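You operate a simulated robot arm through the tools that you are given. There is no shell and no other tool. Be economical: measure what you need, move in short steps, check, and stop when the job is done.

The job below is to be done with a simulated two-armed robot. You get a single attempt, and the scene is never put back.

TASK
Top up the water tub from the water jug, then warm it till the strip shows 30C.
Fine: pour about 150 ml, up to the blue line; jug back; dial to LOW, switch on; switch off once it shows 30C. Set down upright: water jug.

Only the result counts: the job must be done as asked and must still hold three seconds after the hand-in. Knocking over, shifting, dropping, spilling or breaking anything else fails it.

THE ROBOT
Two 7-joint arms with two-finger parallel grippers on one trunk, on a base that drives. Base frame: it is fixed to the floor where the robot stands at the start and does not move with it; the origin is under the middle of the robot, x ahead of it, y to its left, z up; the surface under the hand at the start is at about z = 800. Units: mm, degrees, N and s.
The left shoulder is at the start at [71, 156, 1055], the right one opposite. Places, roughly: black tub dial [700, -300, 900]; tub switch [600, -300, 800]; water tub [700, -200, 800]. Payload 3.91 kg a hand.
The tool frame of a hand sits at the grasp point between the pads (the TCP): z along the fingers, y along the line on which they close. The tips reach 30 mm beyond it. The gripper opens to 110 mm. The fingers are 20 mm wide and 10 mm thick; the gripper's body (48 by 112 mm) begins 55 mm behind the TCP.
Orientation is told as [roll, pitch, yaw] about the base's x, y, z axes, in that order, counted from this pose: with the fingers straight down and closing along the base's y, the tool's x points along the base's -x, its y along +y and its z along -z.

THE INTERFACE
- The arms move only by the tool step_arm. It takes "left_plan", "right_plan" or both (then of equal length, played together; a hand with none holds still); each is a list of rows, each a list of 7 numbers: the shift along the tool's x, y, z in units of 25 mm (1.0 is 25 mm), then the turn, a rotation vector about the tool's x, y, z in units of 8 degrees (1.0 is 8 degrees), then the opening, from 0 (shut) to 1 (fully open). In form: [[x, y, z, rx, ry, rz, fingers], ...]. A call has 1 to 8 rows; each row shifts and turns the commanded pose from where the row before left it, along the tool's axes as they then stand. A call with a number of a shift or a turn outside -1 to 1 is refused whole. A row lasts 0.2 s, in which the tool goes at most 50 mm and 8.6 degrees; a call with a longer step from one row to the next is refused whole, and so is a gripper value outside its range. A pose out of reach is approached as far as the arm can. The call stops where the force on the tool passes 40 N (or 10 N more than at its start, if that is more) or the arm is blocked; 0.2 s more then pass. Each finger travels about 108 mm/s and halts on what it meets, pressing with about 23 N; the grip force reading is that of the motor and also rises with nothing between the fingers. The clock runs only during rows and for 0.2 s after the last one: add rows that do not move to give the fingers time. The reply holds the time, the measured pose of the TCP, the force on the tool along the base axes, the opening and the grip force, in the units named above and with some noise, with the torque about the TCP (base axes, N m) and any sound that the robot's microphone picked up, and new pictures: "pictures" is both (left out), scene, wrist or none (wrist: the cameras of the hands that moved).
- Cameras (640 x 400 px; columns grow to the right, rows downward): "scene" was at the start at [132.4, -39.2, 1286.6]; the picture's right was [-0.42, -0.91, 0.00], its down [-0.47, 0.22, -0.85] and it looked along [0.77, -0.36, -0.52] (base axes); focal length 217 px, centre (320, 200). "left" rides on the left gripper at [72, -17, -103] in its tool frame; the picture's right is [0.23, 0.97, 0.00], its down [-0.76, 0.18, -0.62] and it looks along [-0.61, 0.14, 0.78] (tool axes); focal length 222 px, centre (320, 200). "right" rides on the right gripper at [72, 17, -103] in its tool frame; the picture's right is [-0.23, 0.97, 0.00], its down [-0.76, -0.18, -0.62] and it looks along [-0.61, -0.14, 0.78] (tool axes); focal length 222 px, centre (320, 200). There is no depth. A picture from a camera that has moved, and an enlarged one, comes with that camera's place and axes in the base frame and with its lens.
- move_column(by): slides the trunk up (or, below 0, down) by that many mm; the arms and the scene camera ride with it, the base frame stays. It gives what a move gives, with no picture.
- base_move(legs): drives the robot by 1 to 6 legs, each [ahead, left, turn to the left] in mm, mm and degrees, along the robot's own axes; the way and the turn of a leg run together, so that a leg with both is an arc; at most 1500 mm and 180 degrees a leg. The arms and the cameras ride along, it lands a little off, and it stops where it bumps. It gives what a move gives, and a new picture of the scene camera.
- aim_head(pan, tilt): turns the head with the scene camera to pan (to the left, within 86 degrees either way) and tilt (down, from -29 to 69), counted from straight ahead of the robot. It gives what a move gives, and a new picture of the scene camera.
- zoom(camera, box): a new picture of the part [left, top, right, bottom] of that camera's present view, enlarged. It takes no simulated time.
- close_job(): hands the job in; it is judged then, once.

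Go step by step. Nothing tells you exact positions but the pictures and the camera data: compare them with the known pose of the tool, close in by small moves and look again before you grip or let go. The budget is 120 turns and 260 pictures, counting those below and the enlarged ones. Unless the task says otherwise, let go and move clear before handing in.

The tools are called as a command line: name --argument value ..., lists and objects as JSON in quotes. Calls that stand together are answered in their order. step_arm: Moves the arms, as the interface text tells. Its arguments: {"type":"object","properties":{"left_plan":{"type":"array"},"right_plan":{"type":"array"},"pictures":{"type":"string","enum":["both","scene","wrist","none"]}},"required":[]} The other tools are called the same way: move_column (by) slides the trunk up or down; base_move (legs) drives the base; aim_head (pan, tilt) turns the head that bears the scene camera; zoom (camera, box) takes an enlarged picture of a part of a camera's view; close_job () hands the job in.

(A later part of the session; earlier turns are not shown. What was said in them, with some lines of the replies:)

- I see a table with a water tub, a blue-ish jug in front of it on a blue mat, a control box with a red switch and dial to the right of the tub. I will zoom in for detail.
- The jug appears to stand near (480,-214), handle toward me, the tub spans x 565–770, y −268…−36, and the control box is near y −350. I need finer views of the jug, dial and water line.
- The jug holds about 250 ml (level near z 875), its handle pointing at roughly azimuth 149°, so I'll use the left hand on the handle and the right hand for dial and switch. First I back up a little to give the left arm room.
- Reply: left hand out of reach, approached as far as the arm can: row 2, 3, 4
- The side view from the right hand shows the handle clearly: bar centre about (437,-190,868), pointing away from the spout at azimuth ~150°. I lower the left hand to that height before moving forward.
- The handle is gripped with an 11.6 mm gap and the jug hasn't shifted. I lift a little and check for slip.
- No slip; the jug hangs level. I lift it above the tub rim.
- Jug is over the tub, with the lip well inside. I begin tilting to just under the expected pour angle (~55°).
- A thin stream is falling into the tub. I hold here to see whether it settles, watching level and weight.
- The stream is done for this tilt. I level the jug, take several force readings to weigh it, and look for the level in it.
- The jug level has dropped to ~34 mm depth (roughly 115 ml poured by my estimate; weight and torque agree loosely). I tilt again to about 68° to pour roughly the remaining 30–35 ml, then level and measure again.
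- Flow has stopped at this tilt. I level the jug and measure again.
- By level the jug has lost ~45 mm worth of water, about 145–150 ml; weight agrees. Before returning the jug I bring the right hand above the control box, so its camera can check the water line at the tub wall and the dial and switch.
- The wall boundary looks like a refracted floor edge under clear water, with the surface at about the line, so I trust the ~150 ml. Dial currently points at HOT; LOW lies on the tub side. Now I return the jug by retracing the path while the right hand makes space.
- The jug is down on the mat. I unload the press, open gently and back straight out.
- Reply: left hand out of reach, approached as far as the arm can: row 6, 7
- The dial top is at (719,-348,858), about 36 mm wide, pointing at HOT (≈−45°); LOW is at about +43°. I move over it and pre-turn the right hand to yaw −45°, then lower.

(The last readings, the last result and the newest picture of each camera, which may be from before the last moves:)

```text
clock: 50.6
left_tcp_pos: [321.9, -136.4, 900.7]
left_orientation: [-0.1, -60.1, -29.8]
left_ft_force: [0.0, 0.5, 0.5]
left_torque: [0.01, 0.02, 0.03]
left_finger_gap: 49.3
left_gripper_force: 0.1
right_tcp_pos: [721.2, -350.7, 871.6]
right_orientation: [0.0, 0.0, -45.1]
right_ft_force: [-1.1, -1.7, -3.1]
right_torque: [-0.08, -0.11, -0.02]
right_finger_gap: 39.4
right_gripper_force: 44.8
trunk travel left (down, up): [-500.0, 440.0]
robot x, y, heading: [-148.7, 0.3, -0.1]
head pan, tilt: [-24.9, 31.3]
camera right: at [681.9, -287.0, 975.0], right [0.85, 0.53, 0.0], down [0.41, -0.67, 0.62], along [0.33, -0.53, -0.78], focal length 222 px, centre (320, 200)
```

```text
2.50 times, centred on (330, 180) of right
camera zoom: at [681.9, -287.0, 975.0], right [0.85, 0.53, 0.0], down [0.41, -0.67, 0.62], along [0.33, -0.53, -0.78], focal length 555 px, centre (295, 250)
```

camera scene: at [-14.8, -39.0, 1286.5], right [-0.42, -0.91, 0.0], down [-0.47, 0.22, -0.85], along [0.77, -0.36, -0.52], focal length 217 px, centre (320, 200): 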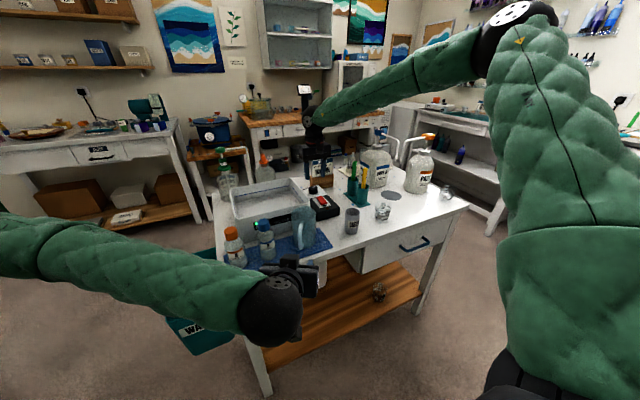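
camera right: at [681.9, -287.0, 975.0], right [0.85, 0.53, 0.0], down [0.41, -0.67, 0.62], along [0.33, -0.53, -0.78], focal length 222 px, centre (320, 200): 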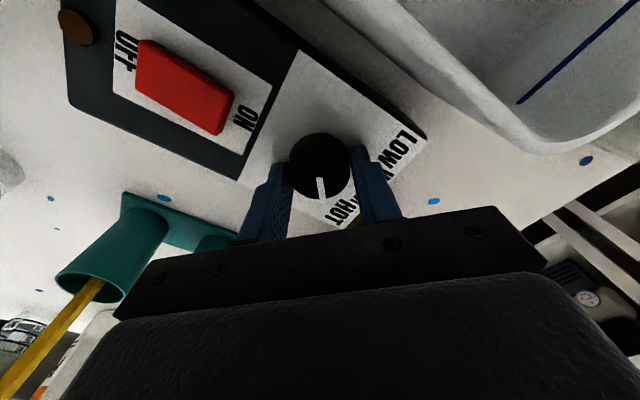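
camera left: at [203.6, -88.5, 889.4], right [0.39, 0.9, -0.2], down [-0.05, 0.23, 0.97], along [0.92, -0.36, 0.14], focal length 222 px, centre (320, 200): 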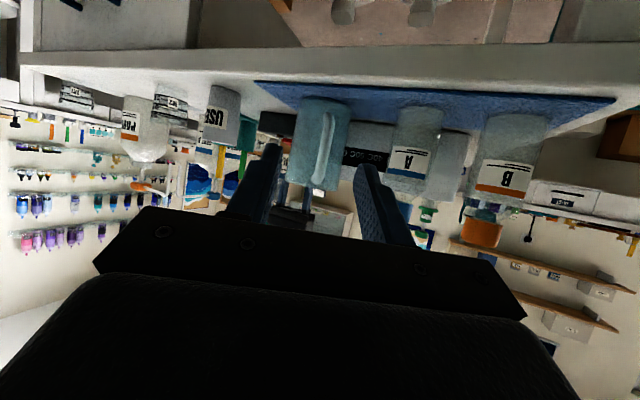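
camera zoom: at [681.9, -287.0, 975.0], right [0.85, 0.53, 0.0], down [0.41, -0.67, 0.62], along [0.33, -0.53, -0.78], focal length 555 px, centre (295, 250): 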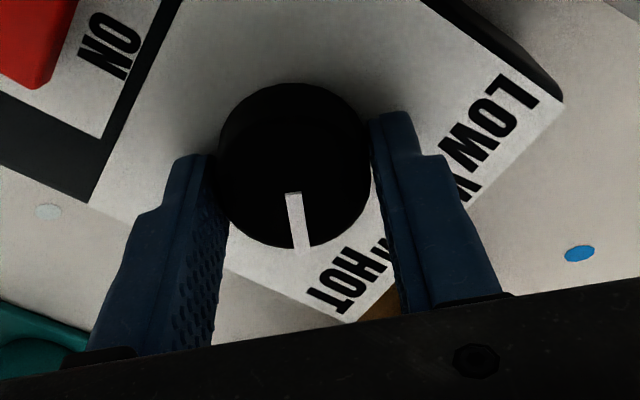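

step_arm --right_plan '[[0, 0, 0, 0, 0, -0.5, 0.1], [0, 0, 0, 0, 0, -1, 0.1], [0, 0, 0, 0, 0, -1, 0.1], [0, 0, 0, 0, 0, -1, 0.1], [0, 0, 0, 0, 0, -1, 0.1], [0, 0, 0, 0, 0, -1, 0.1], [0, 0, 0, 0, 0, -1, 0.1], [0, 0, 0, 0, 0, 0, 0.1]]' --pictures "wrist"

```text
clock: 52.4
left_tcp_pos: [321.6, -134.9, 900.0]
left_orientation: [-0.1, -60.1, -29.8]
left_ft_force: [-0.2, 0.4, -0.9]
left_torque: [0.02, 0.0, -0.02]
left_finger_gap: 49.6
left_gripper_force: 0.0
right_tcp_pos: [721.0, -348.7, 871.8]
right_orientation: [0.0, 0.1, 7.0]
right_ft_force: [-1.9, 14.4, -12.7]
right_torque: [0.56, 0.02, -0.07]
right_finger_gap: 39.2
right_gripper_force: 44.5
trunk travel left (down, up): [-500.0, 440.0]
robot x, y, heading: [-148.8, -0.2, -0.2]
head pan, tilt: [-24.9, 31.3]
camera right: at [647.8, -340.7, 975.1], right [0.11, 0.99, 0.0], down [0.78, -0.08, 0.62], along [0.62, -0.07, -0.78], focal length 222 px, centre (320, 200)
```

right: 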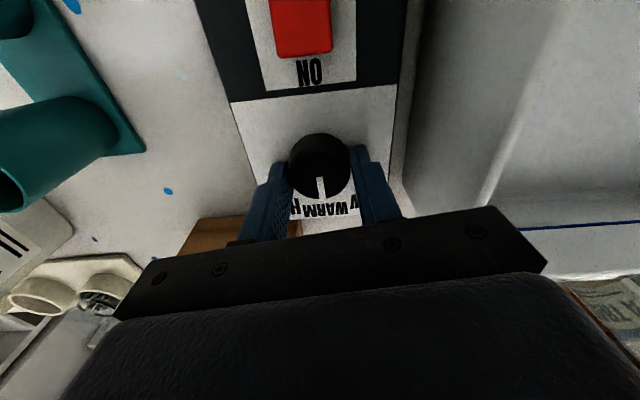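

step_arm --right_plan '[[0, 0.05, 0.02, 0, 0, -0.8, 0.1], [0, 0, 0, 0, 0, -0.9, 0.1], [0, 0, 0, 0, 0, -0.9, 0.1], [0, 0, 0, 0, 0, -0.9, 0.1], [0, 0, 0, 0, 0, -0.9, 0.1], [0, 0, 0, 0, 0, -0.6, 0.1], [0, 0, 0, 0, 0, 0, 0.1]]' --pictures "wrist"

zoom --camera "right" --box '[240, 100, 420, 260]'

```text
clock: 53.2
left_tcp_pos: [322.9, -133.6, 899.7]
left_orientation: [-0.2, -60.2, -29.6]
left_ft_force: [0.0, 0.7, 0.2]
left_torque: [-0.06, 0.01, -0.01]
left_finger_gap: 49.5
left_gripper_force: 0.0
right_tcp_pos: [718.6, -348.7, 872.8]
right_orientation: [-0.7, -0.2, 28.4]
right_ft_force: [10.4, -11.0, -13.7]
right_torque: [0.45, -1.22, -0.02]
right_finger_gap: 39.4
right_gripper_force: 45.1
right hand out of reach, approached as far as the arm can: row 4
trunk travel left (down, up): [-500.0, 440.0]
robot x, y, heading: [-148.5, -0.7, -0.0]
head pan, tilt: [-24.9, 31.3]
stopped in row 4 (right hand): the force on the tool passed its limit at 75 N (the readings are from after the stop); the commanded pose is now the measured one
camera right: at [646.1, -367.4, 974.7], right [-0.26, 0.96, -0.01], down [0.75, 0.21, 0.63], along [0.61, 0.16, -0.78], focal length 222 px, centre (320, 200)
```

right: 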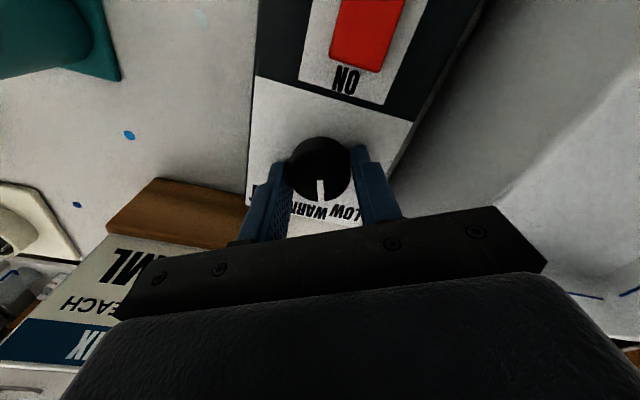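

```text
2.50 times, centred on (330, 180) of right
camera zoom: at [646.1, -367.4, 974.7], right [-0.26, 0.96, -0.01], down [0.75, 0.21, 0.63], along [0.61, 0.16, -0.78], focal length 555 px, centre (295, 250)
```

zoom: 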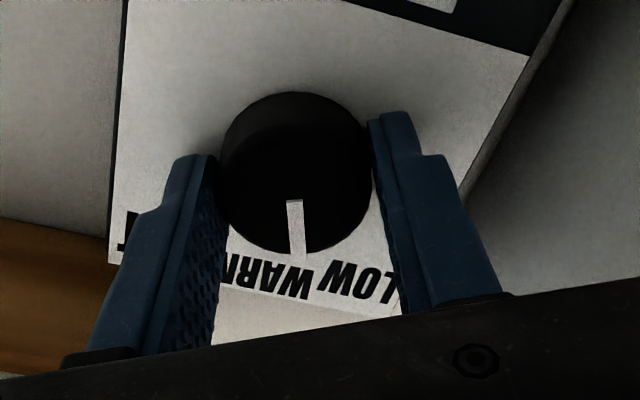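

The right wrist hit its reach limit at yaw 28°; the dial stands between WARM and LOW. I release, turn the hand back and regrip.

step_arm --right_plan '[[0, 0, 0, 0, 0, 0, 0.5], [0, 0, 0, 0, 0, 0, 0.5], [0, 0, 0, 0, 0, 1, 0.5], [0, 0, 0, 0, 0, 1, 0.5], [0, 0, 0, 0, 0, 1, 0.5], [0, 0, 0, 0, 0, 1, 0.5], [0, 0, 0, 0, 0, 0.5, 0.5], [0, 0, 0, 0, 0, 0, 0.5]]' --pictures "wrist"

zoom --camera "right" --box '[240, 60, 420, 260]'

zoom --camera "scene" --box '[210, 160, 380, 280]'

```text
clock: 55.0
left_tcp_pos: [321.6, -135.7, 900.2]
left_orientation: [0.0, -60.0, -29.7]
left_ft_force: [0.1, 0.1, 0.6]
left_torque: [0.01, -0.01, 0.0]
left_finger_gap: 49.3
left_gripper_force: 0.0
right_tcp_pos: [716.8, -346.7, 874.0]
right_orientation: [-0.2, -0.7, -7.6]
right_ft_force: [-0.4, 0.6, 0.3]
right_torque: [0.03, -0.01, 0.03]
right_finger_gap: 55.1
right_gripper_force: 0.1
trunk travel left (down, up): [-500.0, 440.0]
robot x, y, heading: [-150.3, 0.5, -0.1]
head pan, tilt: [-24.9, 31.3]
camera right: at [646.9, -320.2, 976.3], right [0.35, 0.94, 0.0], down [0.72, -0.27, 0.63], along [0.59, -0.22, -0.77], focal length 222 px, centre (320, 200)
```

right: 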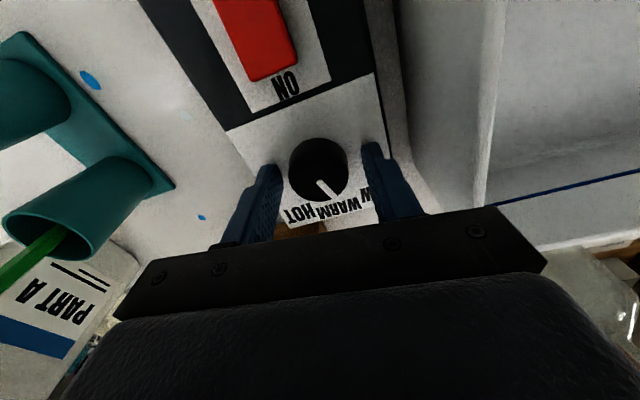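

```text
2.00 times, centred on (330, 160) of right
camera zoom: at [646.9, -320.2, 976.3], right [0.35, 0.94, 0.0], down [0.72, -0.27, 0.63], along [0.59, -0.22, -0.77], focal length 444 px, centre (300, 280)
```

zoom: 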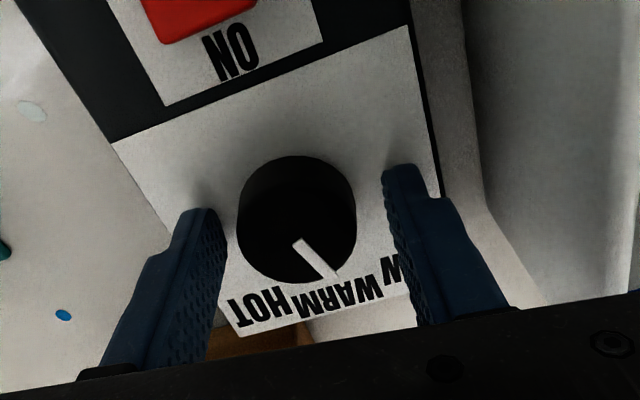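

```text
3.33 times, centred on (295, 220) of scene
camera zoom: at [-14.9, -39.1, 1286.6], right [-0.42, -0.91, 0.0], down [-0.47, 0.22, -0.85], along [0.77, -0.36, -0.52], focal length 724 px, centre (403, 133)
```

zoom: 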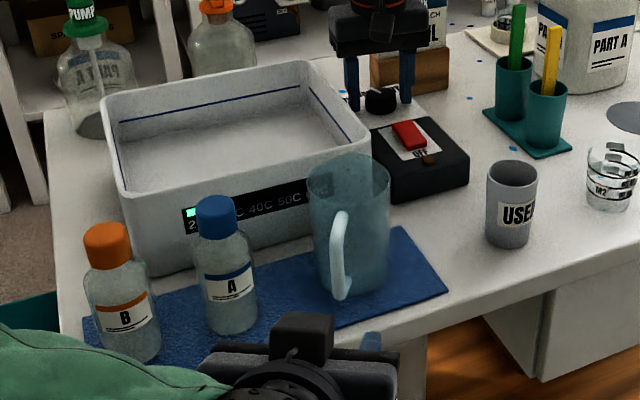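

step_arm --right_plan '[[-0.11, -0.07, 0.04, 0, 0, 0, 0.5], [0, 0, 0, 0, 0, 0, 0.4], [0, 0, 0, 0, 0, 0, 0.3], [0, 0, 0, 0, 0, 0, 0.1], [0, 0, 0, 0, 0, -0.6, 0.1], [0, 0, 0, 0, 0, -0.7, 0.1], [0, 0, 0, 0, 0, -0.7, 0.1], [0, 0, 0, 0, 0, 0, 0.1]]' --pictures "none"

step_arm --right_plan '[[0, 0, 0, 0, 0, -0.6, 0.1], [0, 0, 0, 0, 0, -0.6, 0.1], [0, 0, 0, 0, 0, 0, 0.1]]' --pictures "wrist"

zoom --camera "right" --box '[240, 60, 420, 260]'

```text
clock: 56.9
left_tcp_pos: [321.6, -134.8, 900.5]
left_orientation: [-0.1, -60.1, -29.6]
left_ft_force: [-0.6, -0.8, 0.4]
left_torque: [-0.01, -0.01, 0.01]
left_finger_gap: 49.4
left_gripper_force: 0.0
right_tcp_pos: [719.1, -349.4, 873.4]
right_orientation: [-0.4, -0.7, 8.6]
right_ft_force: [2.5, 8.1, -1.1]
right_torque: [0.64, -0.73, 0.01]
right_finger_gap: 39.2
right_gripper_force: 44.9
trunk travel left (down, up): [-500.0, 440.0]
robot x, y, heading: [-146.2, 0.8, -0.2]
head pan, tilt: [-24.9, 31.3]
```

```text
clock: 57.6
left_tcp_pos: [323.2, -134.6, 900.8]
left_orientation: [-0.1, -60.1, -29.6]
left_ft_force: [0.1, -0.5, -0.3]
left_torque: [-0.04, 0.02, 0.01]
left_finger_gap: 49.3
left_gripper_force: 0.0
right_tcp_pos: [719.8, -348.2, 873.8]
right_orientation: [-0.5, -0.6, 18.2]
right_ft_force: [-5.0, 12.2, -5.1]
right_torque: [0.69, -0.45, -0.04]
right_finger_gap: 39.3
right_gripper_force: 45.2
trunk travel left (down, up): [-500.0, 440.0]
robot x, y, heading: [-149.4, 3.2, 0.1]
head pan, tilt: [-24.9, 31.3]
camera right: at [644.9, -354.3, 975.6], right [-0.09, 1.0, -0.01], down [0.77, 0.07, 0.63], along [0.63, 0.05, -0.78], focal length 222 px, centre (320, 200)
```

right: 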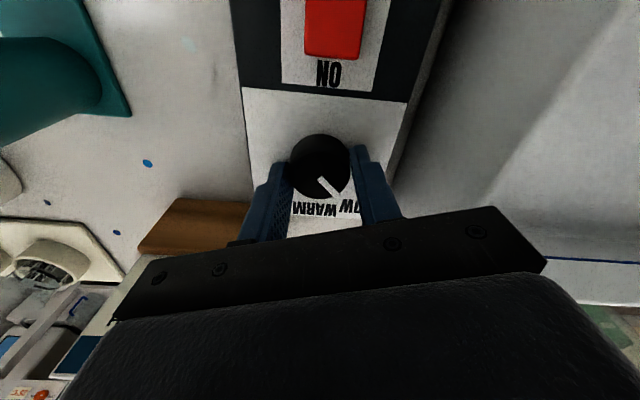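

```text
2.00 times, centred on (330, 160) of right
camera zoom: at [644.9, -354.3, 975.6], right [-0.09, 1.0, -0.01], down [0.77, 0.07, 0.63], along [0.63, 0.05, -0.78], focal length 444 px, centre (300, 280)
```

zoom: 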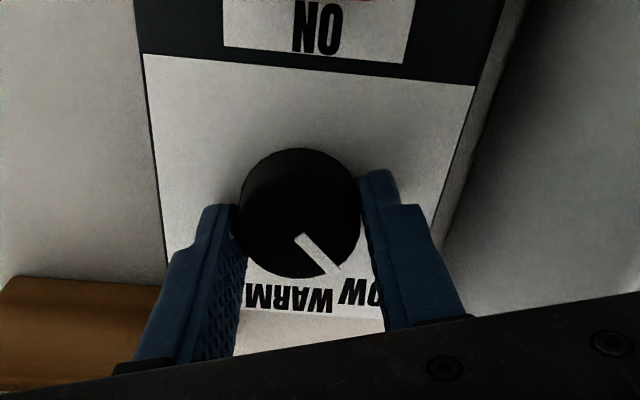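

The pointer is now at about +47°, mirror of HOT. I release, lift, and check.

step_arm --right_plan '[[0, 0, 0, 0, 0, 0, 0.3], [0, 0, 0, 0, 0, 0, 0.5], [0, 0, -0.6, 0, 0, 0, 0.5], [0, 0, -1, 0, 0, 0.75, 0.5], [0.8, 0, -1, 0, 0, 0.75, 0.5], [0.8, 0, 0, 0, 0, 0.75, 0.5]]' --pictures "wrist"

zoom --camera "right" --box '[240, 40, 420, 240]'

```text
clock: 59.0
left_tcp_pos: [320.7, -135.3, 900.4]
left_orientation: [0.0, -60.1, -29.7]
left_ft_force: [-0.1, 1.0, -0.3]
left_torque: [0.01, -0.02, 0.03]
left_finger_gap: 49.3
left_gripper_force: 0.1
right_tcp_pos: [679.8, -355.1, 937.7]
right_orientation: [-0.3, -0.7, 0.1]
right_ft_force: [0.3, -0.5, -0.5]
right_torque: [0.03, 0.0, -0.03]
right_finger_gap: 54.8
right_gripper_force: 0.0
trunk travel left (down, up): [-500.0, 440.0]
robot x, y, heading: [-143.2, 4.1, 0.0]
head pan, tilt: [-24.9, 31.3]
camera right: at [606.6, -338.0, 1040.2], right [0.23, 0.97, 0.0], down [0.75, -0.17, 0.63], along [0.62, -0.15, -0.77], focal length 222 px, centre (320, 200)
```

right: 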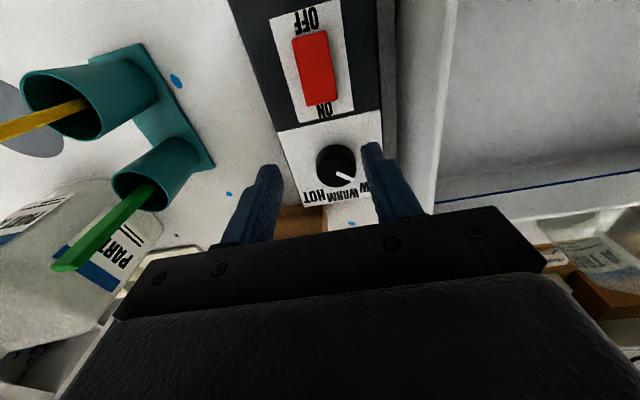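

```text
2.00 times, centred on (330, 140) of right
camera zoom: at [606.6, -338.0, 1040.2], right [0.23, 0.97, 0.0], down [0.75, -0.17, 0.63], along [0.62, -0.15, -0.77], focal length 444 px, centre (300, 320)
```

zoom: 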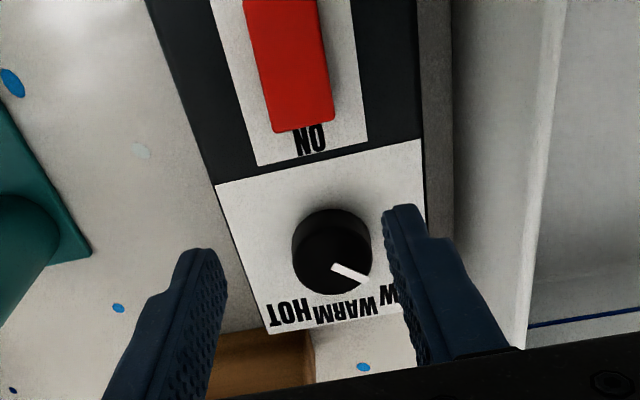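

Dial is on LOW. Next I close the right fingers and press the ON (far) end of the rocker near (650,-348).

step_arm --right_plan '[[0.6, 0.14, 0, 0, 0, 0, 0.2], [0.6, 0.14, 0, 0, 0, 0, 0], [0, 0, 0.8, 0, 0, 0, 0], [0, 0, 0.7, 0, 0, 0, 0], [0, 0, 0, 0, 0, 0, 0]]' --pictures "wrist"

zoom --camera "scene" --box '[290, 170, 350, 230]'

```text
clock: 60.2
left_tcp_pos: [321.0, -135.4, 901.6]
left_orientation: [-0.1, -60.1, -29.7]
left_ft_force: [0.0, -0.6, -0.1]
left_torque: [0.01, 0.01, -0.02]
left_finger_gap: 49.6
left_gripper_force: 0.0
right_tcp_pos: [650.3, -347.2, 899.1]
right_orientation: [-0.3, -0.7, 0.1]
right_ft_force: [0.1, -0.1, -0.7]
right_torque: [0.01, 0.02, 0.0]
right_finger_gap: 0.1
right_gripper_force: 23.3
trunk travel left (down, up): [-500.0, 440.0]
robot x, y, heading: [-146.1, 1.4, 0.2]
head pan, tilt: [-24.9, 31.3]
camera right: at [576.5, -329.8, 1002.3], right [0.23, 0.97, 0.0], down [0.75, -0.17, 0.63], along [0.62, -0.14, -0.77], focal length 222 px, centre (320, 200)
```

right: 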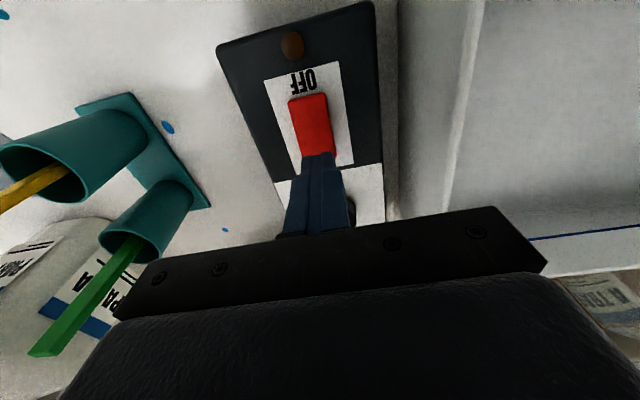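

```text
6.67 times, centred on (320, 200) of scene
camera zoom: at [-15.0, -38.9, 1286.6], right [-0.42, -0.91, 0.0], down [-0.47, 0.22, -0.85], along [0.77, -0.36, -0.52], focal length 1448 px, centre (320, 200)
```

zoom: 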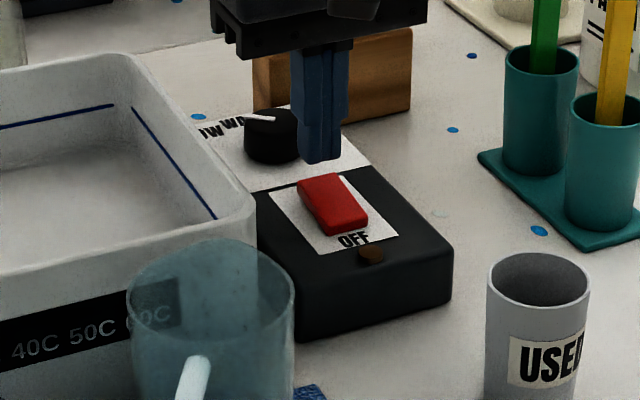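

step_arm --right_plan '[[0, 0, 0.16, 0, 0, 0, 0], [0, 0, 0.16, 0, 0, 0, 0], [0, 0, 0.12, 0, 0, 0, 0], [0, 0, 0.12, 0, 0, 0, 0]]' --pictures "none"

step_arm --right_plan '[[0, 0, 0.1, 0, 0, 0, 0], [0, 0, 0, 0, 0, 0, 0]]' --pictures "wrist"

zoom --camera "scene" --box '[290, 170, 350, 230]'

```text
clock: 61.2
left_tcp_pos: [321.8, -136.5, 900.3]
left_orientation: [0.1, -60.1, -29.7]
left_ft_force: [0.3, -0.9, 0.7]
left_torque: [0.01, 0.0, 0.0]
left_finger_gap: 49.7
left_gripper_force: 0.0
right_tcp_pos: [651.0, -348.3, 885.1]
right_orientation: [-0.3, -0.7, 0.0]
right_ft_force: [0.3, 0.0, 0.4]
right_torque: [0.0, 0.01, -0.06]
right_finger_gap: 0.0
right_gripper_force: 23.3
trunk travel left (down, up): [-500.0, 440.0]
robot x, y, heading: [-148.4, 0.7, -0.3]
head pan, tilt: [-24.9, 31.3]
```

```text
clock: 61.9
left_tcp_pos: [321.3, -135.0, 900.4]
left_orientation: [0.0, -60.1, -29.7]
left_ft_force: [0.8, 0.0, 0.6]
left_torque: [0.01, -0.04, 0.02]
left_finger_gap: 49.5
left_gripper_force: 0.1
right_tcp_pos: [650.1, -349.0, 882.7]
right_orientation: [-0.3, -0.7, 0.2]
right_ft_force: [0.0, 0.0, -0.3]
right_torque: [-0.01, -0.01, -0.01]
right_finger_gap: 0.0
right_gripper_force: 23.3
trunk travel left (down, up): [-500.0, 440.0]
robot x, y, heading: [-148.2, 1.6, -0.1]
head pan, tilt: [-24.9, 31.3]
camera right: at [576.9, -331.0, 985.1], right [0.23, 0.97, 0.0], down [0.75, -0.17, 0.63], along [0.62, -0.14, -0.77], focal length 222 px, centre (320, 200)
```

right: 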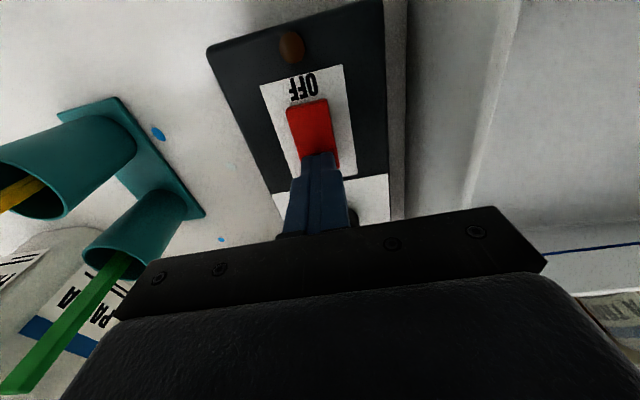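

```text
6.67 times, centred on (320, 200) of scene
camera zoom: at [-15.1, -39.0, 1286.6], right [-0.42, -0.91, 0.0], down [-0.47, 0.22, -0.85], along [0.77, -0.36, -0.52], focal length 1448 px, centre (320, 200)
```

zoom: 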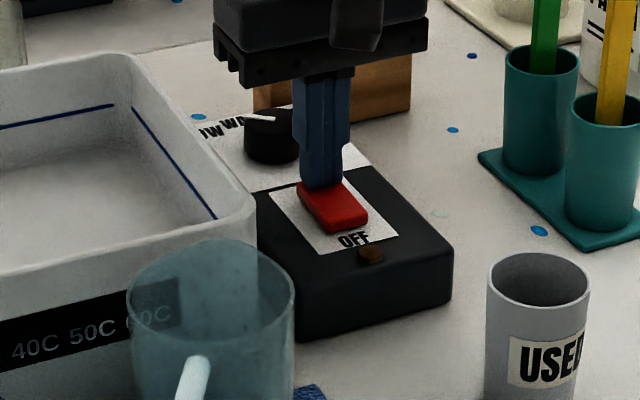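

step_arm --right_plan '[[0, 0, 0.07, 0, 0, 0, 0], [0, 0, 0.07, 0, 0, 0, 0], [0, 0, 0.07, 0, 0, 0, 0]]' --pictures "none"

step_arm --right_plan '[[0, 0, 0.07, 0, 0, 0, 0], [0, 0, 0.07, 0, 0, 0, 0]]' --pictures "none"

zoom --camera "scene" --box '[290, 170, 350, 230]'

```text
clock: 62.6
left_tcp_pos: [320.9, -134.6, 901.8]
left_orientation: [0.0, -60.2, -29.7]
left_ft_force: [0.7, 0.6, 0.5]
left_torque: [0.02, 0.02, -0.02]
left_finger_gap: 49.6
left_gripper_force: 0.1
right_tcp_pos: [650.5, -349.5, 881.6]
right_orientation: [-0.3, -1.0, 0.1]
right_ft_force: [11.2, -6.3, 26.5]
right_torque: [-0.16, -0.09, 0.36]
right_finger_gap: 0.0
right_gripper_force: 22.8
trunk travel left (down, up): [-500.0, 440.0]
robot x, y, heading: [-145.6, -2.8, -0.3]
head pan, tilt: [-24.9, 31.3]
```

```text
clock: 63.0
left_tcp_pos: [320.9, -134.2, 901.4]
left_orientation: [-0.1, -60.2, -29.6]
left_ft_force: [0.0, 0.7, 0.5]
left_torque: [-0.01, 0.02, -0.02]
left_finger_gap: 49.3
left_gripper_force: 0.0
right_tcp_pos: [650.9, -349.0, 881.4]
right_orientation: [-0.3, -1.1, 0.1]
right_ft_force: [-1.6, 0.0, 13.2]
right_torque: [0.03, 0.17, 0.07]
right_finger_gap: 0.0
right_gripper_force: 23.3
trunk travel left (down, up): [-500.0, 440.0]
robot x, y, heading: [-146.2, 0.4, 0.0]
head pan, tilt: [-24.9, 31.3]
stopped in row 1 (right hand): the force on the tool passed its limit at 42 N (the readings are from after the stop); the commanded pose is now the measured one
```

```text
6.67 times, centred on (320, 200) of scene
camera zoom: at [-15.9, -38.8, 1286.4], right [-0.42, -0.91, 0.0], down [-0.47, 0.22, -0.85], along [0.77, -0.36, -0.52], focal length 1448 px, centre (320, 200)
```

zoom: 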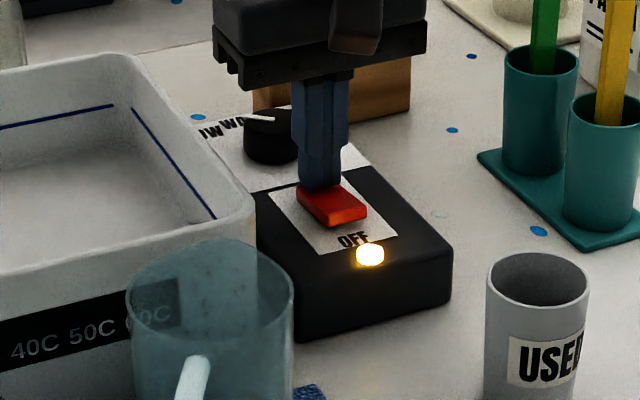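

The lamp lit: heating is on. I lift the right fingers and hover over the OFF end, while raising the left hand to get a camera view of the strip over bottle A.

step_arm --left_plan '[[-0.7, 0, -0.4, 0, 0, 0, 0.45], [-0.7, 0, -0.4, 0, 0, 0, 0.45], [-0.7, 0, -0.4, 0, 0, 0, 0.45], [-0.7, 0, -0.4, 0, 0, 0, 0.45], [-0.7, 0, -0.4, 0, 0, 0, 0.45], [-0.7, 0, -0.4, 0, 0, 0, 0.45], [-0.7, 0, -0.4, 0, 0, 0, 0.45], [-0.7, 0, -0.4, 0, 0, 0, 0.45]]' --right_plan '[[0, 0, -0.5, 0, 0, 0, 0], [0, 0, -0.4, 0, 0, 0, 0], [0.65, 0, 0, 0, 0, 0, 0], [0.65, 0, 0, 0, 0, 0, 0], [0, 0, 0, 0, 0, 0, 0], [0, 0, 0, 0, 0, 0, 0], [0, 0, 0, 0, 0, 0, 0], [0, 0, 0, 0, 0, 0, 0]]' --pictures "none"

zoom --camera "scene" --box '[220, 170, 350, 260]'

```text
clock: 64.8
left_tcp_pos: [324.5, -138.4, 1061.8]
left_orientation: [0.0, -60.1, -29.7]
left_ft_force: [-0.1, -0.2, -0.8]
left_torque: [-0.01, 0.0, 0.0]
left_finger_gap: 49.6
left_gripper_force: 0.1
left hand out of reach, approached as far as the arm can: row 2
right_tcp_pos: [619.1, -348.0, 902.2]
right_orientation: [-0.4, -1.1, 0.0]
right_ft_force: [0.0, 0.0, 0.0]
right_torque: [0.0, -0.05, 0.0]
right_finger_gap: 0.0
right_gripper_force: 23.1
trunk travel left (down, up): [-500.0, 440.0]
robot x, y, heading: [-148.5, -1.7, 0.0]
head pan, tilt: [-24.9, 31.3]
```

```text
4.44 times, centred on (285, 215) of scene
camera zoom: at [-15.4, -39.1, 1286.6], right [-0.42, -0.91, 0.0], down [-0.47, 0.22, -0.85], along [0.77, -0.36, -0.52], focal length 966 px, centre (476, 133)
```

zoom: 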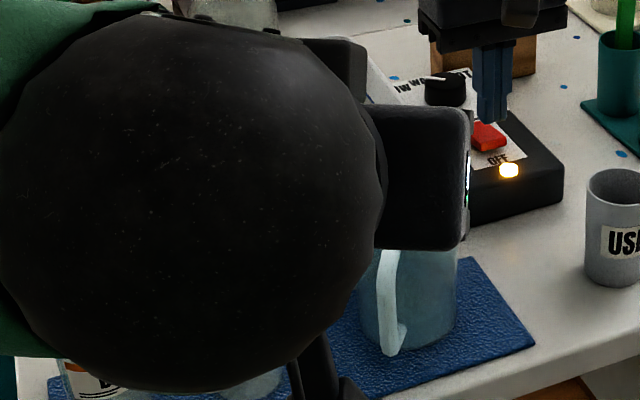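

step_arm --left_plan '[[-0.15, 0.51, 0.52, 0, 0.94, 0, 0.45], [-0.22, 0.51, 0.49, 0, 0.94, 0, 0.45], [-0.28, 0.51, 0.46, 0, 0.94, 0, 0.45], [-0.34, 0.51, 0.42, 0, 0.94, 0, 0.45], [-0.39, 0.51, 0.37, 0, 0.94, 0, 0.45], [-0.44, 0.51, 0.32, 0, 0.94, 0, 0.45], [-0.47, 0.51, 0.26, 0, 0.94, 0, 0.45], [-0.5, 0.51, 0.19, 0, 0.94, 0, 0.45]]' --pictures "both"

```text
clock: 66.6
left_tcp_pos: [465.7, -101.6, 1035.3]
left_orientation: [0.0, 0.2, -29.7]
left_ft_force: [-0.3, 0.0, 0.9]
left_torque: [-0.01, -0.01, -0.02]
left_finger_gap: 49.7
left_gripper_force: 0.1
right_tcp_pos: [619.5, -348.5, 900.9]
right_orientation: [-0.3, -1.0, 0.2]
right_ft_force: [0.6, 0.2, -0.4]
right_torque: [0.0, 0.01, 0.0]
right_finger_gap: 0.2
right_gripper_force: 22.7
trunk travel left (down, up): [-500.0, 440.0]
robot x, y, heading: [-149.4, -3.4, 0.1]
head pan, tilt: [-24.9, 31.3]
camera scene: at [-14.0, -39.2, 1286.5], right [-0.42, -0.91, 0.0], down [-0.47, 0.22, -0.85], along [0.77, -0.36, -0.52], focal length 217 px, centre (320, 200)
camera left: at [395.4, -80.3, 1139.4], right [0.29, 0.96, 0.0], down [0.75, -0.22, 0.62], along [0.59, -0.18, -0.78], focal length 222 px, centre (320, 200)
```

scene: 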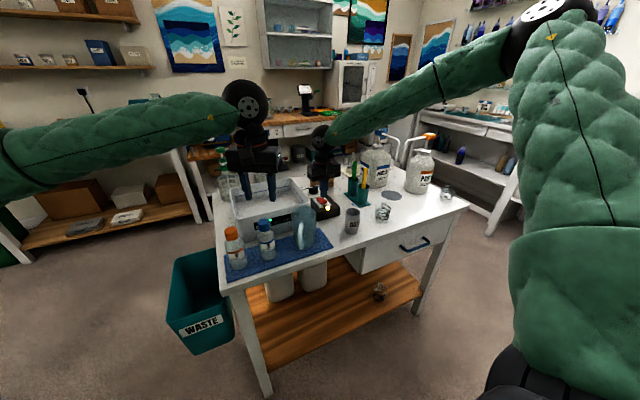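
left: 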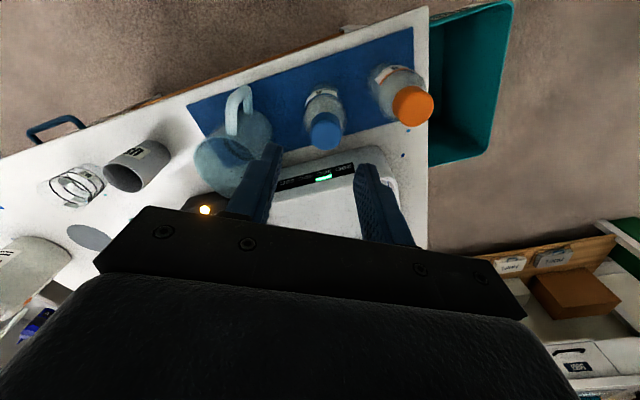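

zoom --camera "left" --box '[260, 140, 370, 210]'

zoom --camera "scene" --box '[225, 190, 325, 260]'

```text
5.71 times, centred on (315, 175) of left
camera zoom: at [395.4, -80.3, 1139.4], right [0.29, 0.96, 0.0], down [0.75, -0.22, 0.62], along [0.59, -0.18, -0.78], focal length 1269 px, centre (349, 343)
```

zoom: 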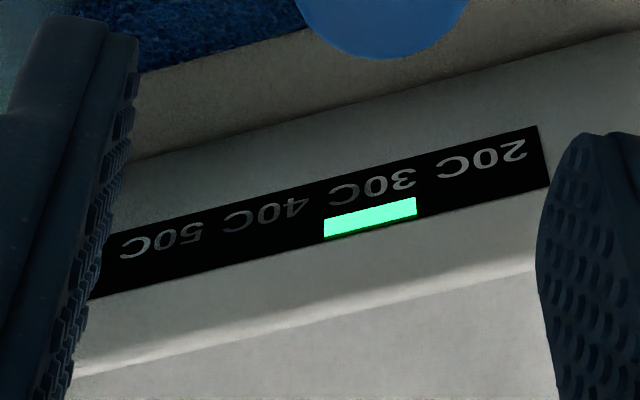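

```text
5.71 times, centred on (275, 225) of scene
camera zoom: at [-14.0, -39.2, 1286.5], right [-0.42, -0.91, 0.0], down [-0.47, 0.22, -0.85], along [0.77, -0.36, -0.52], focal length 1242 px, centre (577, 57)
```

zoom: 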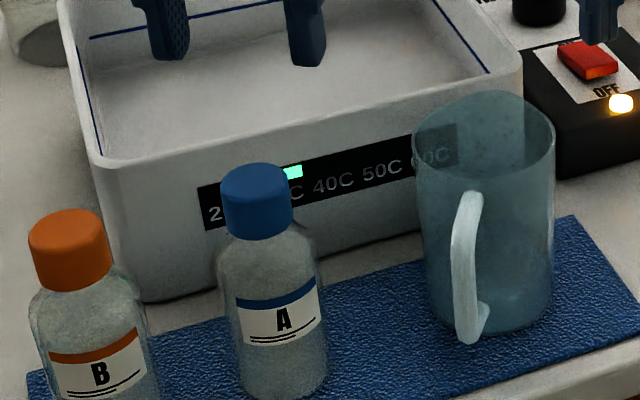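

The strip already shows 30C, so I press the OFF end now.

step_arm --right_plan '[[0, 0, 0.4, 0, 0, 0, 0], [0, 0, 0.2, 0, 0, 0, 0], [0, 0, 0.1, 0, 0, 0, 0], [0, 0, 0.08, 0, 0, 0, 0], [0, 0, 0.08, 0, 0, 0, 0], [0, 0, 0.07, 0, 0, 0, 0]]' --pictures "none"

zoom --camera "scene" --box '[260, 180, 350, 250]'

```text
clock: 68.0
left_tcp_pos: [465.3, -100.7, 1037.4]
left_orientation: [0.0, 0.0, -29.7]
left_ft_force: [0.5, 0.4, -0.7]
left_torque: [0.04, 0.0, -0.01]
left_finger_gap: 49.4
left_gripper_force: 0.1
right_tcp_pos: [617.7, -349.4, 881.7]
right_orientation: [-0.3, -1.1, 0.1]
right_ft_force: [-3.6, -0.9, 14.4]
right_torque: [-0.06, -0.11, 0.07]
right_finger_gap: 0.1
right_gripper_force: 23.3
trunk travel left (down, up): [-500.0, 440.0]
robot x, y, heading: [-146.4, 1.1, -0.1]
head pan, tilt: [-24.9, 31.3]
```

```text
5.71 times, centred on (305, 215) of scene
camera zoom: at [-16.1, -38.7, 1287.0], right [-0.42, -0.91, 0.0], down [-0.47, 0.22, -0.86], along [0.78, -0.36, -0.52], focal length 1242 px, centre (406, 114)
```

zoom: 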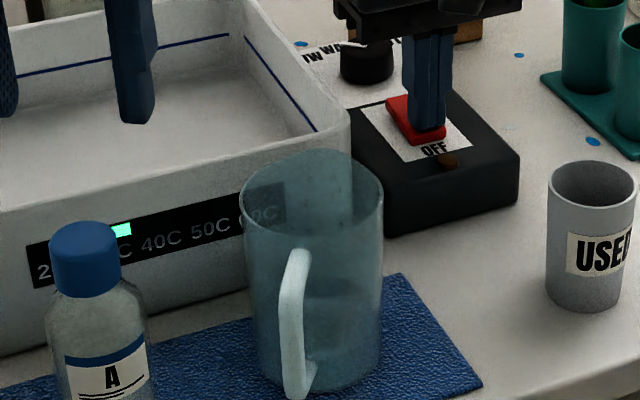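

The lamp is out. I lift the right hand clear and check the strip.

step_arm --right_plan '[[0, 0, -0.4, 0, 0, 0, 0], [0, 0, -1, 0, 0, 0, 0], [0, 0, -1, 0, 0, 0, 0], [0, 0, -1, 0, 0, 0, 0], [0, -0.5, -1, 0, 0, 0, 0], [0, -0.8, -0.5, 0, 0, 0, 0]]' --pictures "wrist"

zoom --camera "left" --box '[180, 60, 370, 210]'

zoom --camera "scene" --box '[285, 200, 330, 255]'

zoom --camera "scene" --box '[230, 170, 340, 230]'

```text
clock: 69.4
left_tcp_pos: [464.7, -101.8, 1036.4]
left_orientation: [0.1, -0.1, -29.7]
left_ft_force: [0.2, -0.5, -0.2]
left_torque: [0.07, 0.0, 0.0]
left_finger_gap: 49.4
left_gripper_force: 0.0
right_tcp_pos: [615.8, -382.2, 1001.2]
right_orientation: [-0.3, -1.0, 0.1]
right_ft_force: [0.1, -0.1, 0.3]
right_torque: [-0.01, 0.04, 0.01]
right_finger_gap: 0.0
right_gripper_force: 23.1
trunk travel left (down, up): [-500.0, 440.0]
robot x, y, heading: [-143.4, 1.8, 0.1]
head pan, tilt: [-24.9, 31.3]
camera right: at [542.9, -363.4, 1103.4], right [0.23, 0.97, 0.0], down [0.75, -0.17, 0.64], along [0.62, -0.14, -0.77], focal length 222 px, centre (320, 200)
```

right: 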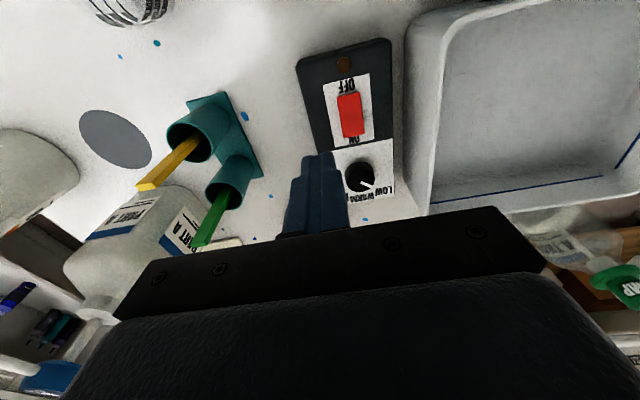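

```text
2.67 times, centred on (275, 135) of left
camera zoom: at [394.2, -80.7, 1139.8], right [0.29, 0.96, 0.0], down [0.75, -0.22, 0.62], along [0.6, -0.18, -0.78], focal length 592 px, centre (440, 373)
```

zoom: 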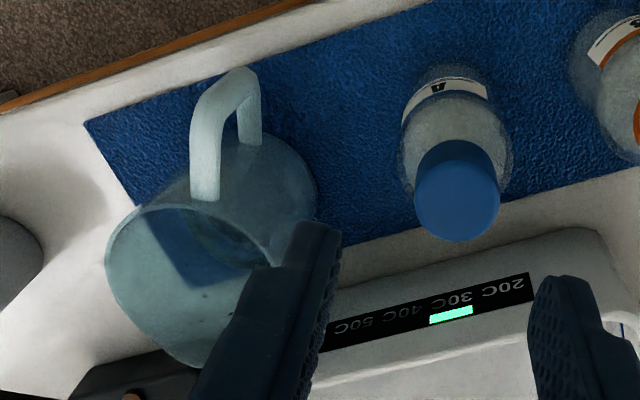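

```text
7.27 times, centred on (308, 228) of scene
camera zoom: at [-15.1, -39.7, 1286.6], right [-0.42, -0.91, 0.0], down [-0.47, 0.22, -0.85], along [0.77, -0.36, -0.52], focal length 1580 px, centre (411, 0)
```

zoom: 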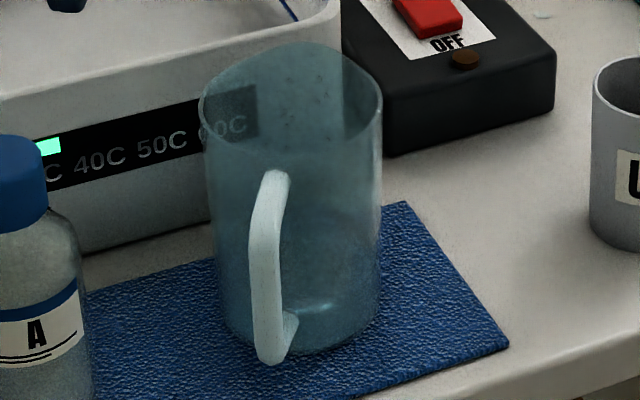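

```text
5.82 times, centred on (285, 200) of scene
camera zoom: at [-15.1, -39.7, 1286.6], right [-0.42, -0.91, 0.0], down [-0.47, 0.22, -0.85], along [0.77, -0.36, -0.52], focal length 1264 px, centre (524, 200)
```

zoom: 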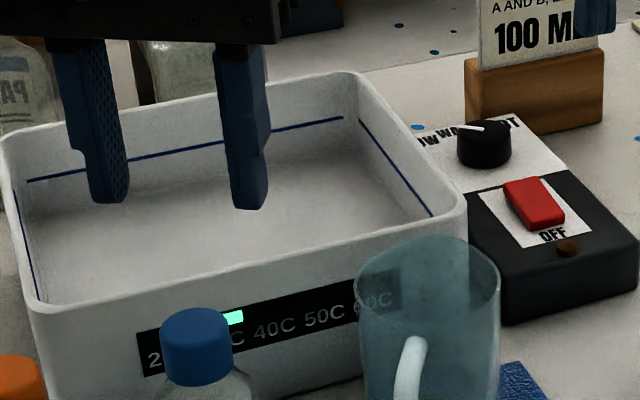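

Strip reads 30C, the switch is off, the dial is on LOW, and the jug stands upright on its mat. I raise both hands clear and confirm that the reading holds.

step_arm --left_plan '[[0, 0, -0.8, 0, 0, 0, 0.45], [0, 0, -0.8, 0, 0, 0, 0.45], [0, 0, -0.8, 0, 0, 0, 0.45], [0.3, 0, -0.8, 0, 0, 0, 0.45], [0.3, 0, 0, 0, 0, 0, 0.45], [0, 0, 0, 0, 0, 0, 0.45], [0, 0, 0, 0, 0, 0, 0.45], [0, 0, 0, 0, 0, 0, 0.45]]' --right_plan '[[0, -0.5, -0.8, 0, 0, 0, 0], [0, -0.5, -0.8, 0, 0, 0, 0], [0, -0.5, -0.8, 0, 0, 0, 0], [0, -0.5, -0.8, 0, 0, 0, 0], [0, -0.5, 0, 0, 0, 0, 0], [0, 0, 0, 0, 0, 0, 0], [0, 0, 0, 0, 0, 0, 0], [0, 0, 0, 0, 0, 0, 0]]' --pictures "scene"

zoom --camera "left" --box '[200, 80, 400, 230]'

zoom --camera "scene" --box '[210, 170, 400, 280]'

```text
clock: 71.2
left_tcp_pos: [452.6, -94.6, 1116.3]
left_orientation: [-0.1, -0.1, -29.7]
left_ft_force: [0.8, 0.0, 0.4]
left_torque: [-0.01, 0.01, -0.02]
left_finger_gap: 49.6
left_gripper_force: 0.1
right_tcp_pos: [614.2, -442.3, 1080.6]
right_orientation: [-0.3, -0.9, 0.1]
right_ft_force: [-0.9, 0.1, 0.1]
right_torque: [-0.01, 0.01, 0.0]
right_finger_gap: 0.0
right_gripper_force: 22.6
trunk travel left (down, up): [-500.0, 440.0]
robot x, y, heading: [-150.4, 0.2, 0.1]
head pan, tilt: [-24.9, 31.3]
camera scene: at [-15.0, -39.1, 1286.6], right [-0.42, -0.91, 0.0], down [-0.47, 0.22, -0.85], along [0.77, -0.36, -0.52], focal length 217 px, centre (320, 200)
```

scene: 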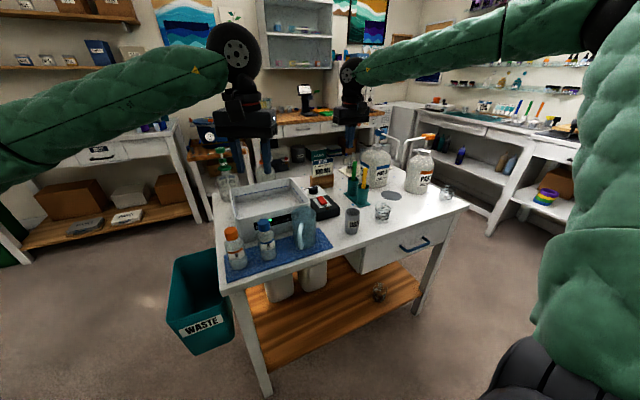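

```text
2.67 times, centred on (300, 155) of left
camera zoom: at [380.2, -74.3, 1220.2], right [0.29, 0.96, 0.0], down [0.75, -0.22, 0.62], along [0.6, -0.18, -0.78], focal length 592 px, centre (373, 320)
```

zoom: 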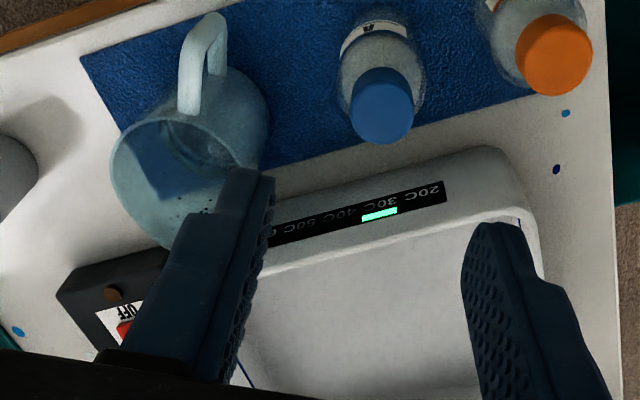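

```text
3.37 times, centred on (305, 225) of scene
camera zoom: at [-15.0, -39.1, 1286.6], right [-0.42, -0.91, 0.0], down [-0.47, 0.22, -0.85], along [0.77, -0.36, -0.52], focal length 732 px, centre (370, 116)
```

zoom: 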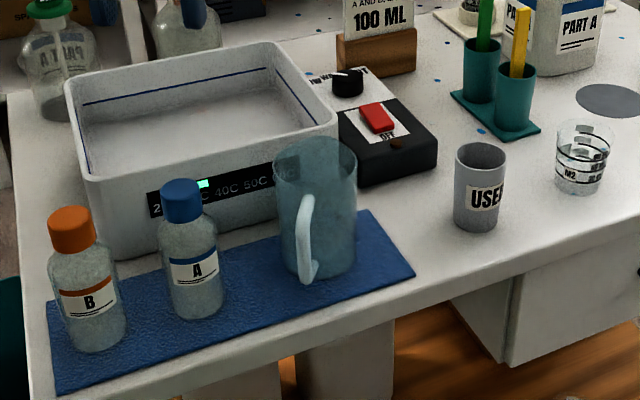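

All is in place: the strip holds at 30C, the heater is off, the jug is upright and both hands are clear. I hand in now.

close_job

```text
The job is handed in.
```

I poured about 150 ml from the jug into the tub and set the jug back upright on its mat. I then turned the dial to LOW, switched the heater on, and switched it off once the strip showed 30C.

The amount is an estimate from the jug's level and weight (roughly 130–170 ml). The water surface in the tub was too clear to see against the blue line, so I could not confirm the fill there. The strip still read 30C before I handed in. I saw nothing spilled or knocked over.
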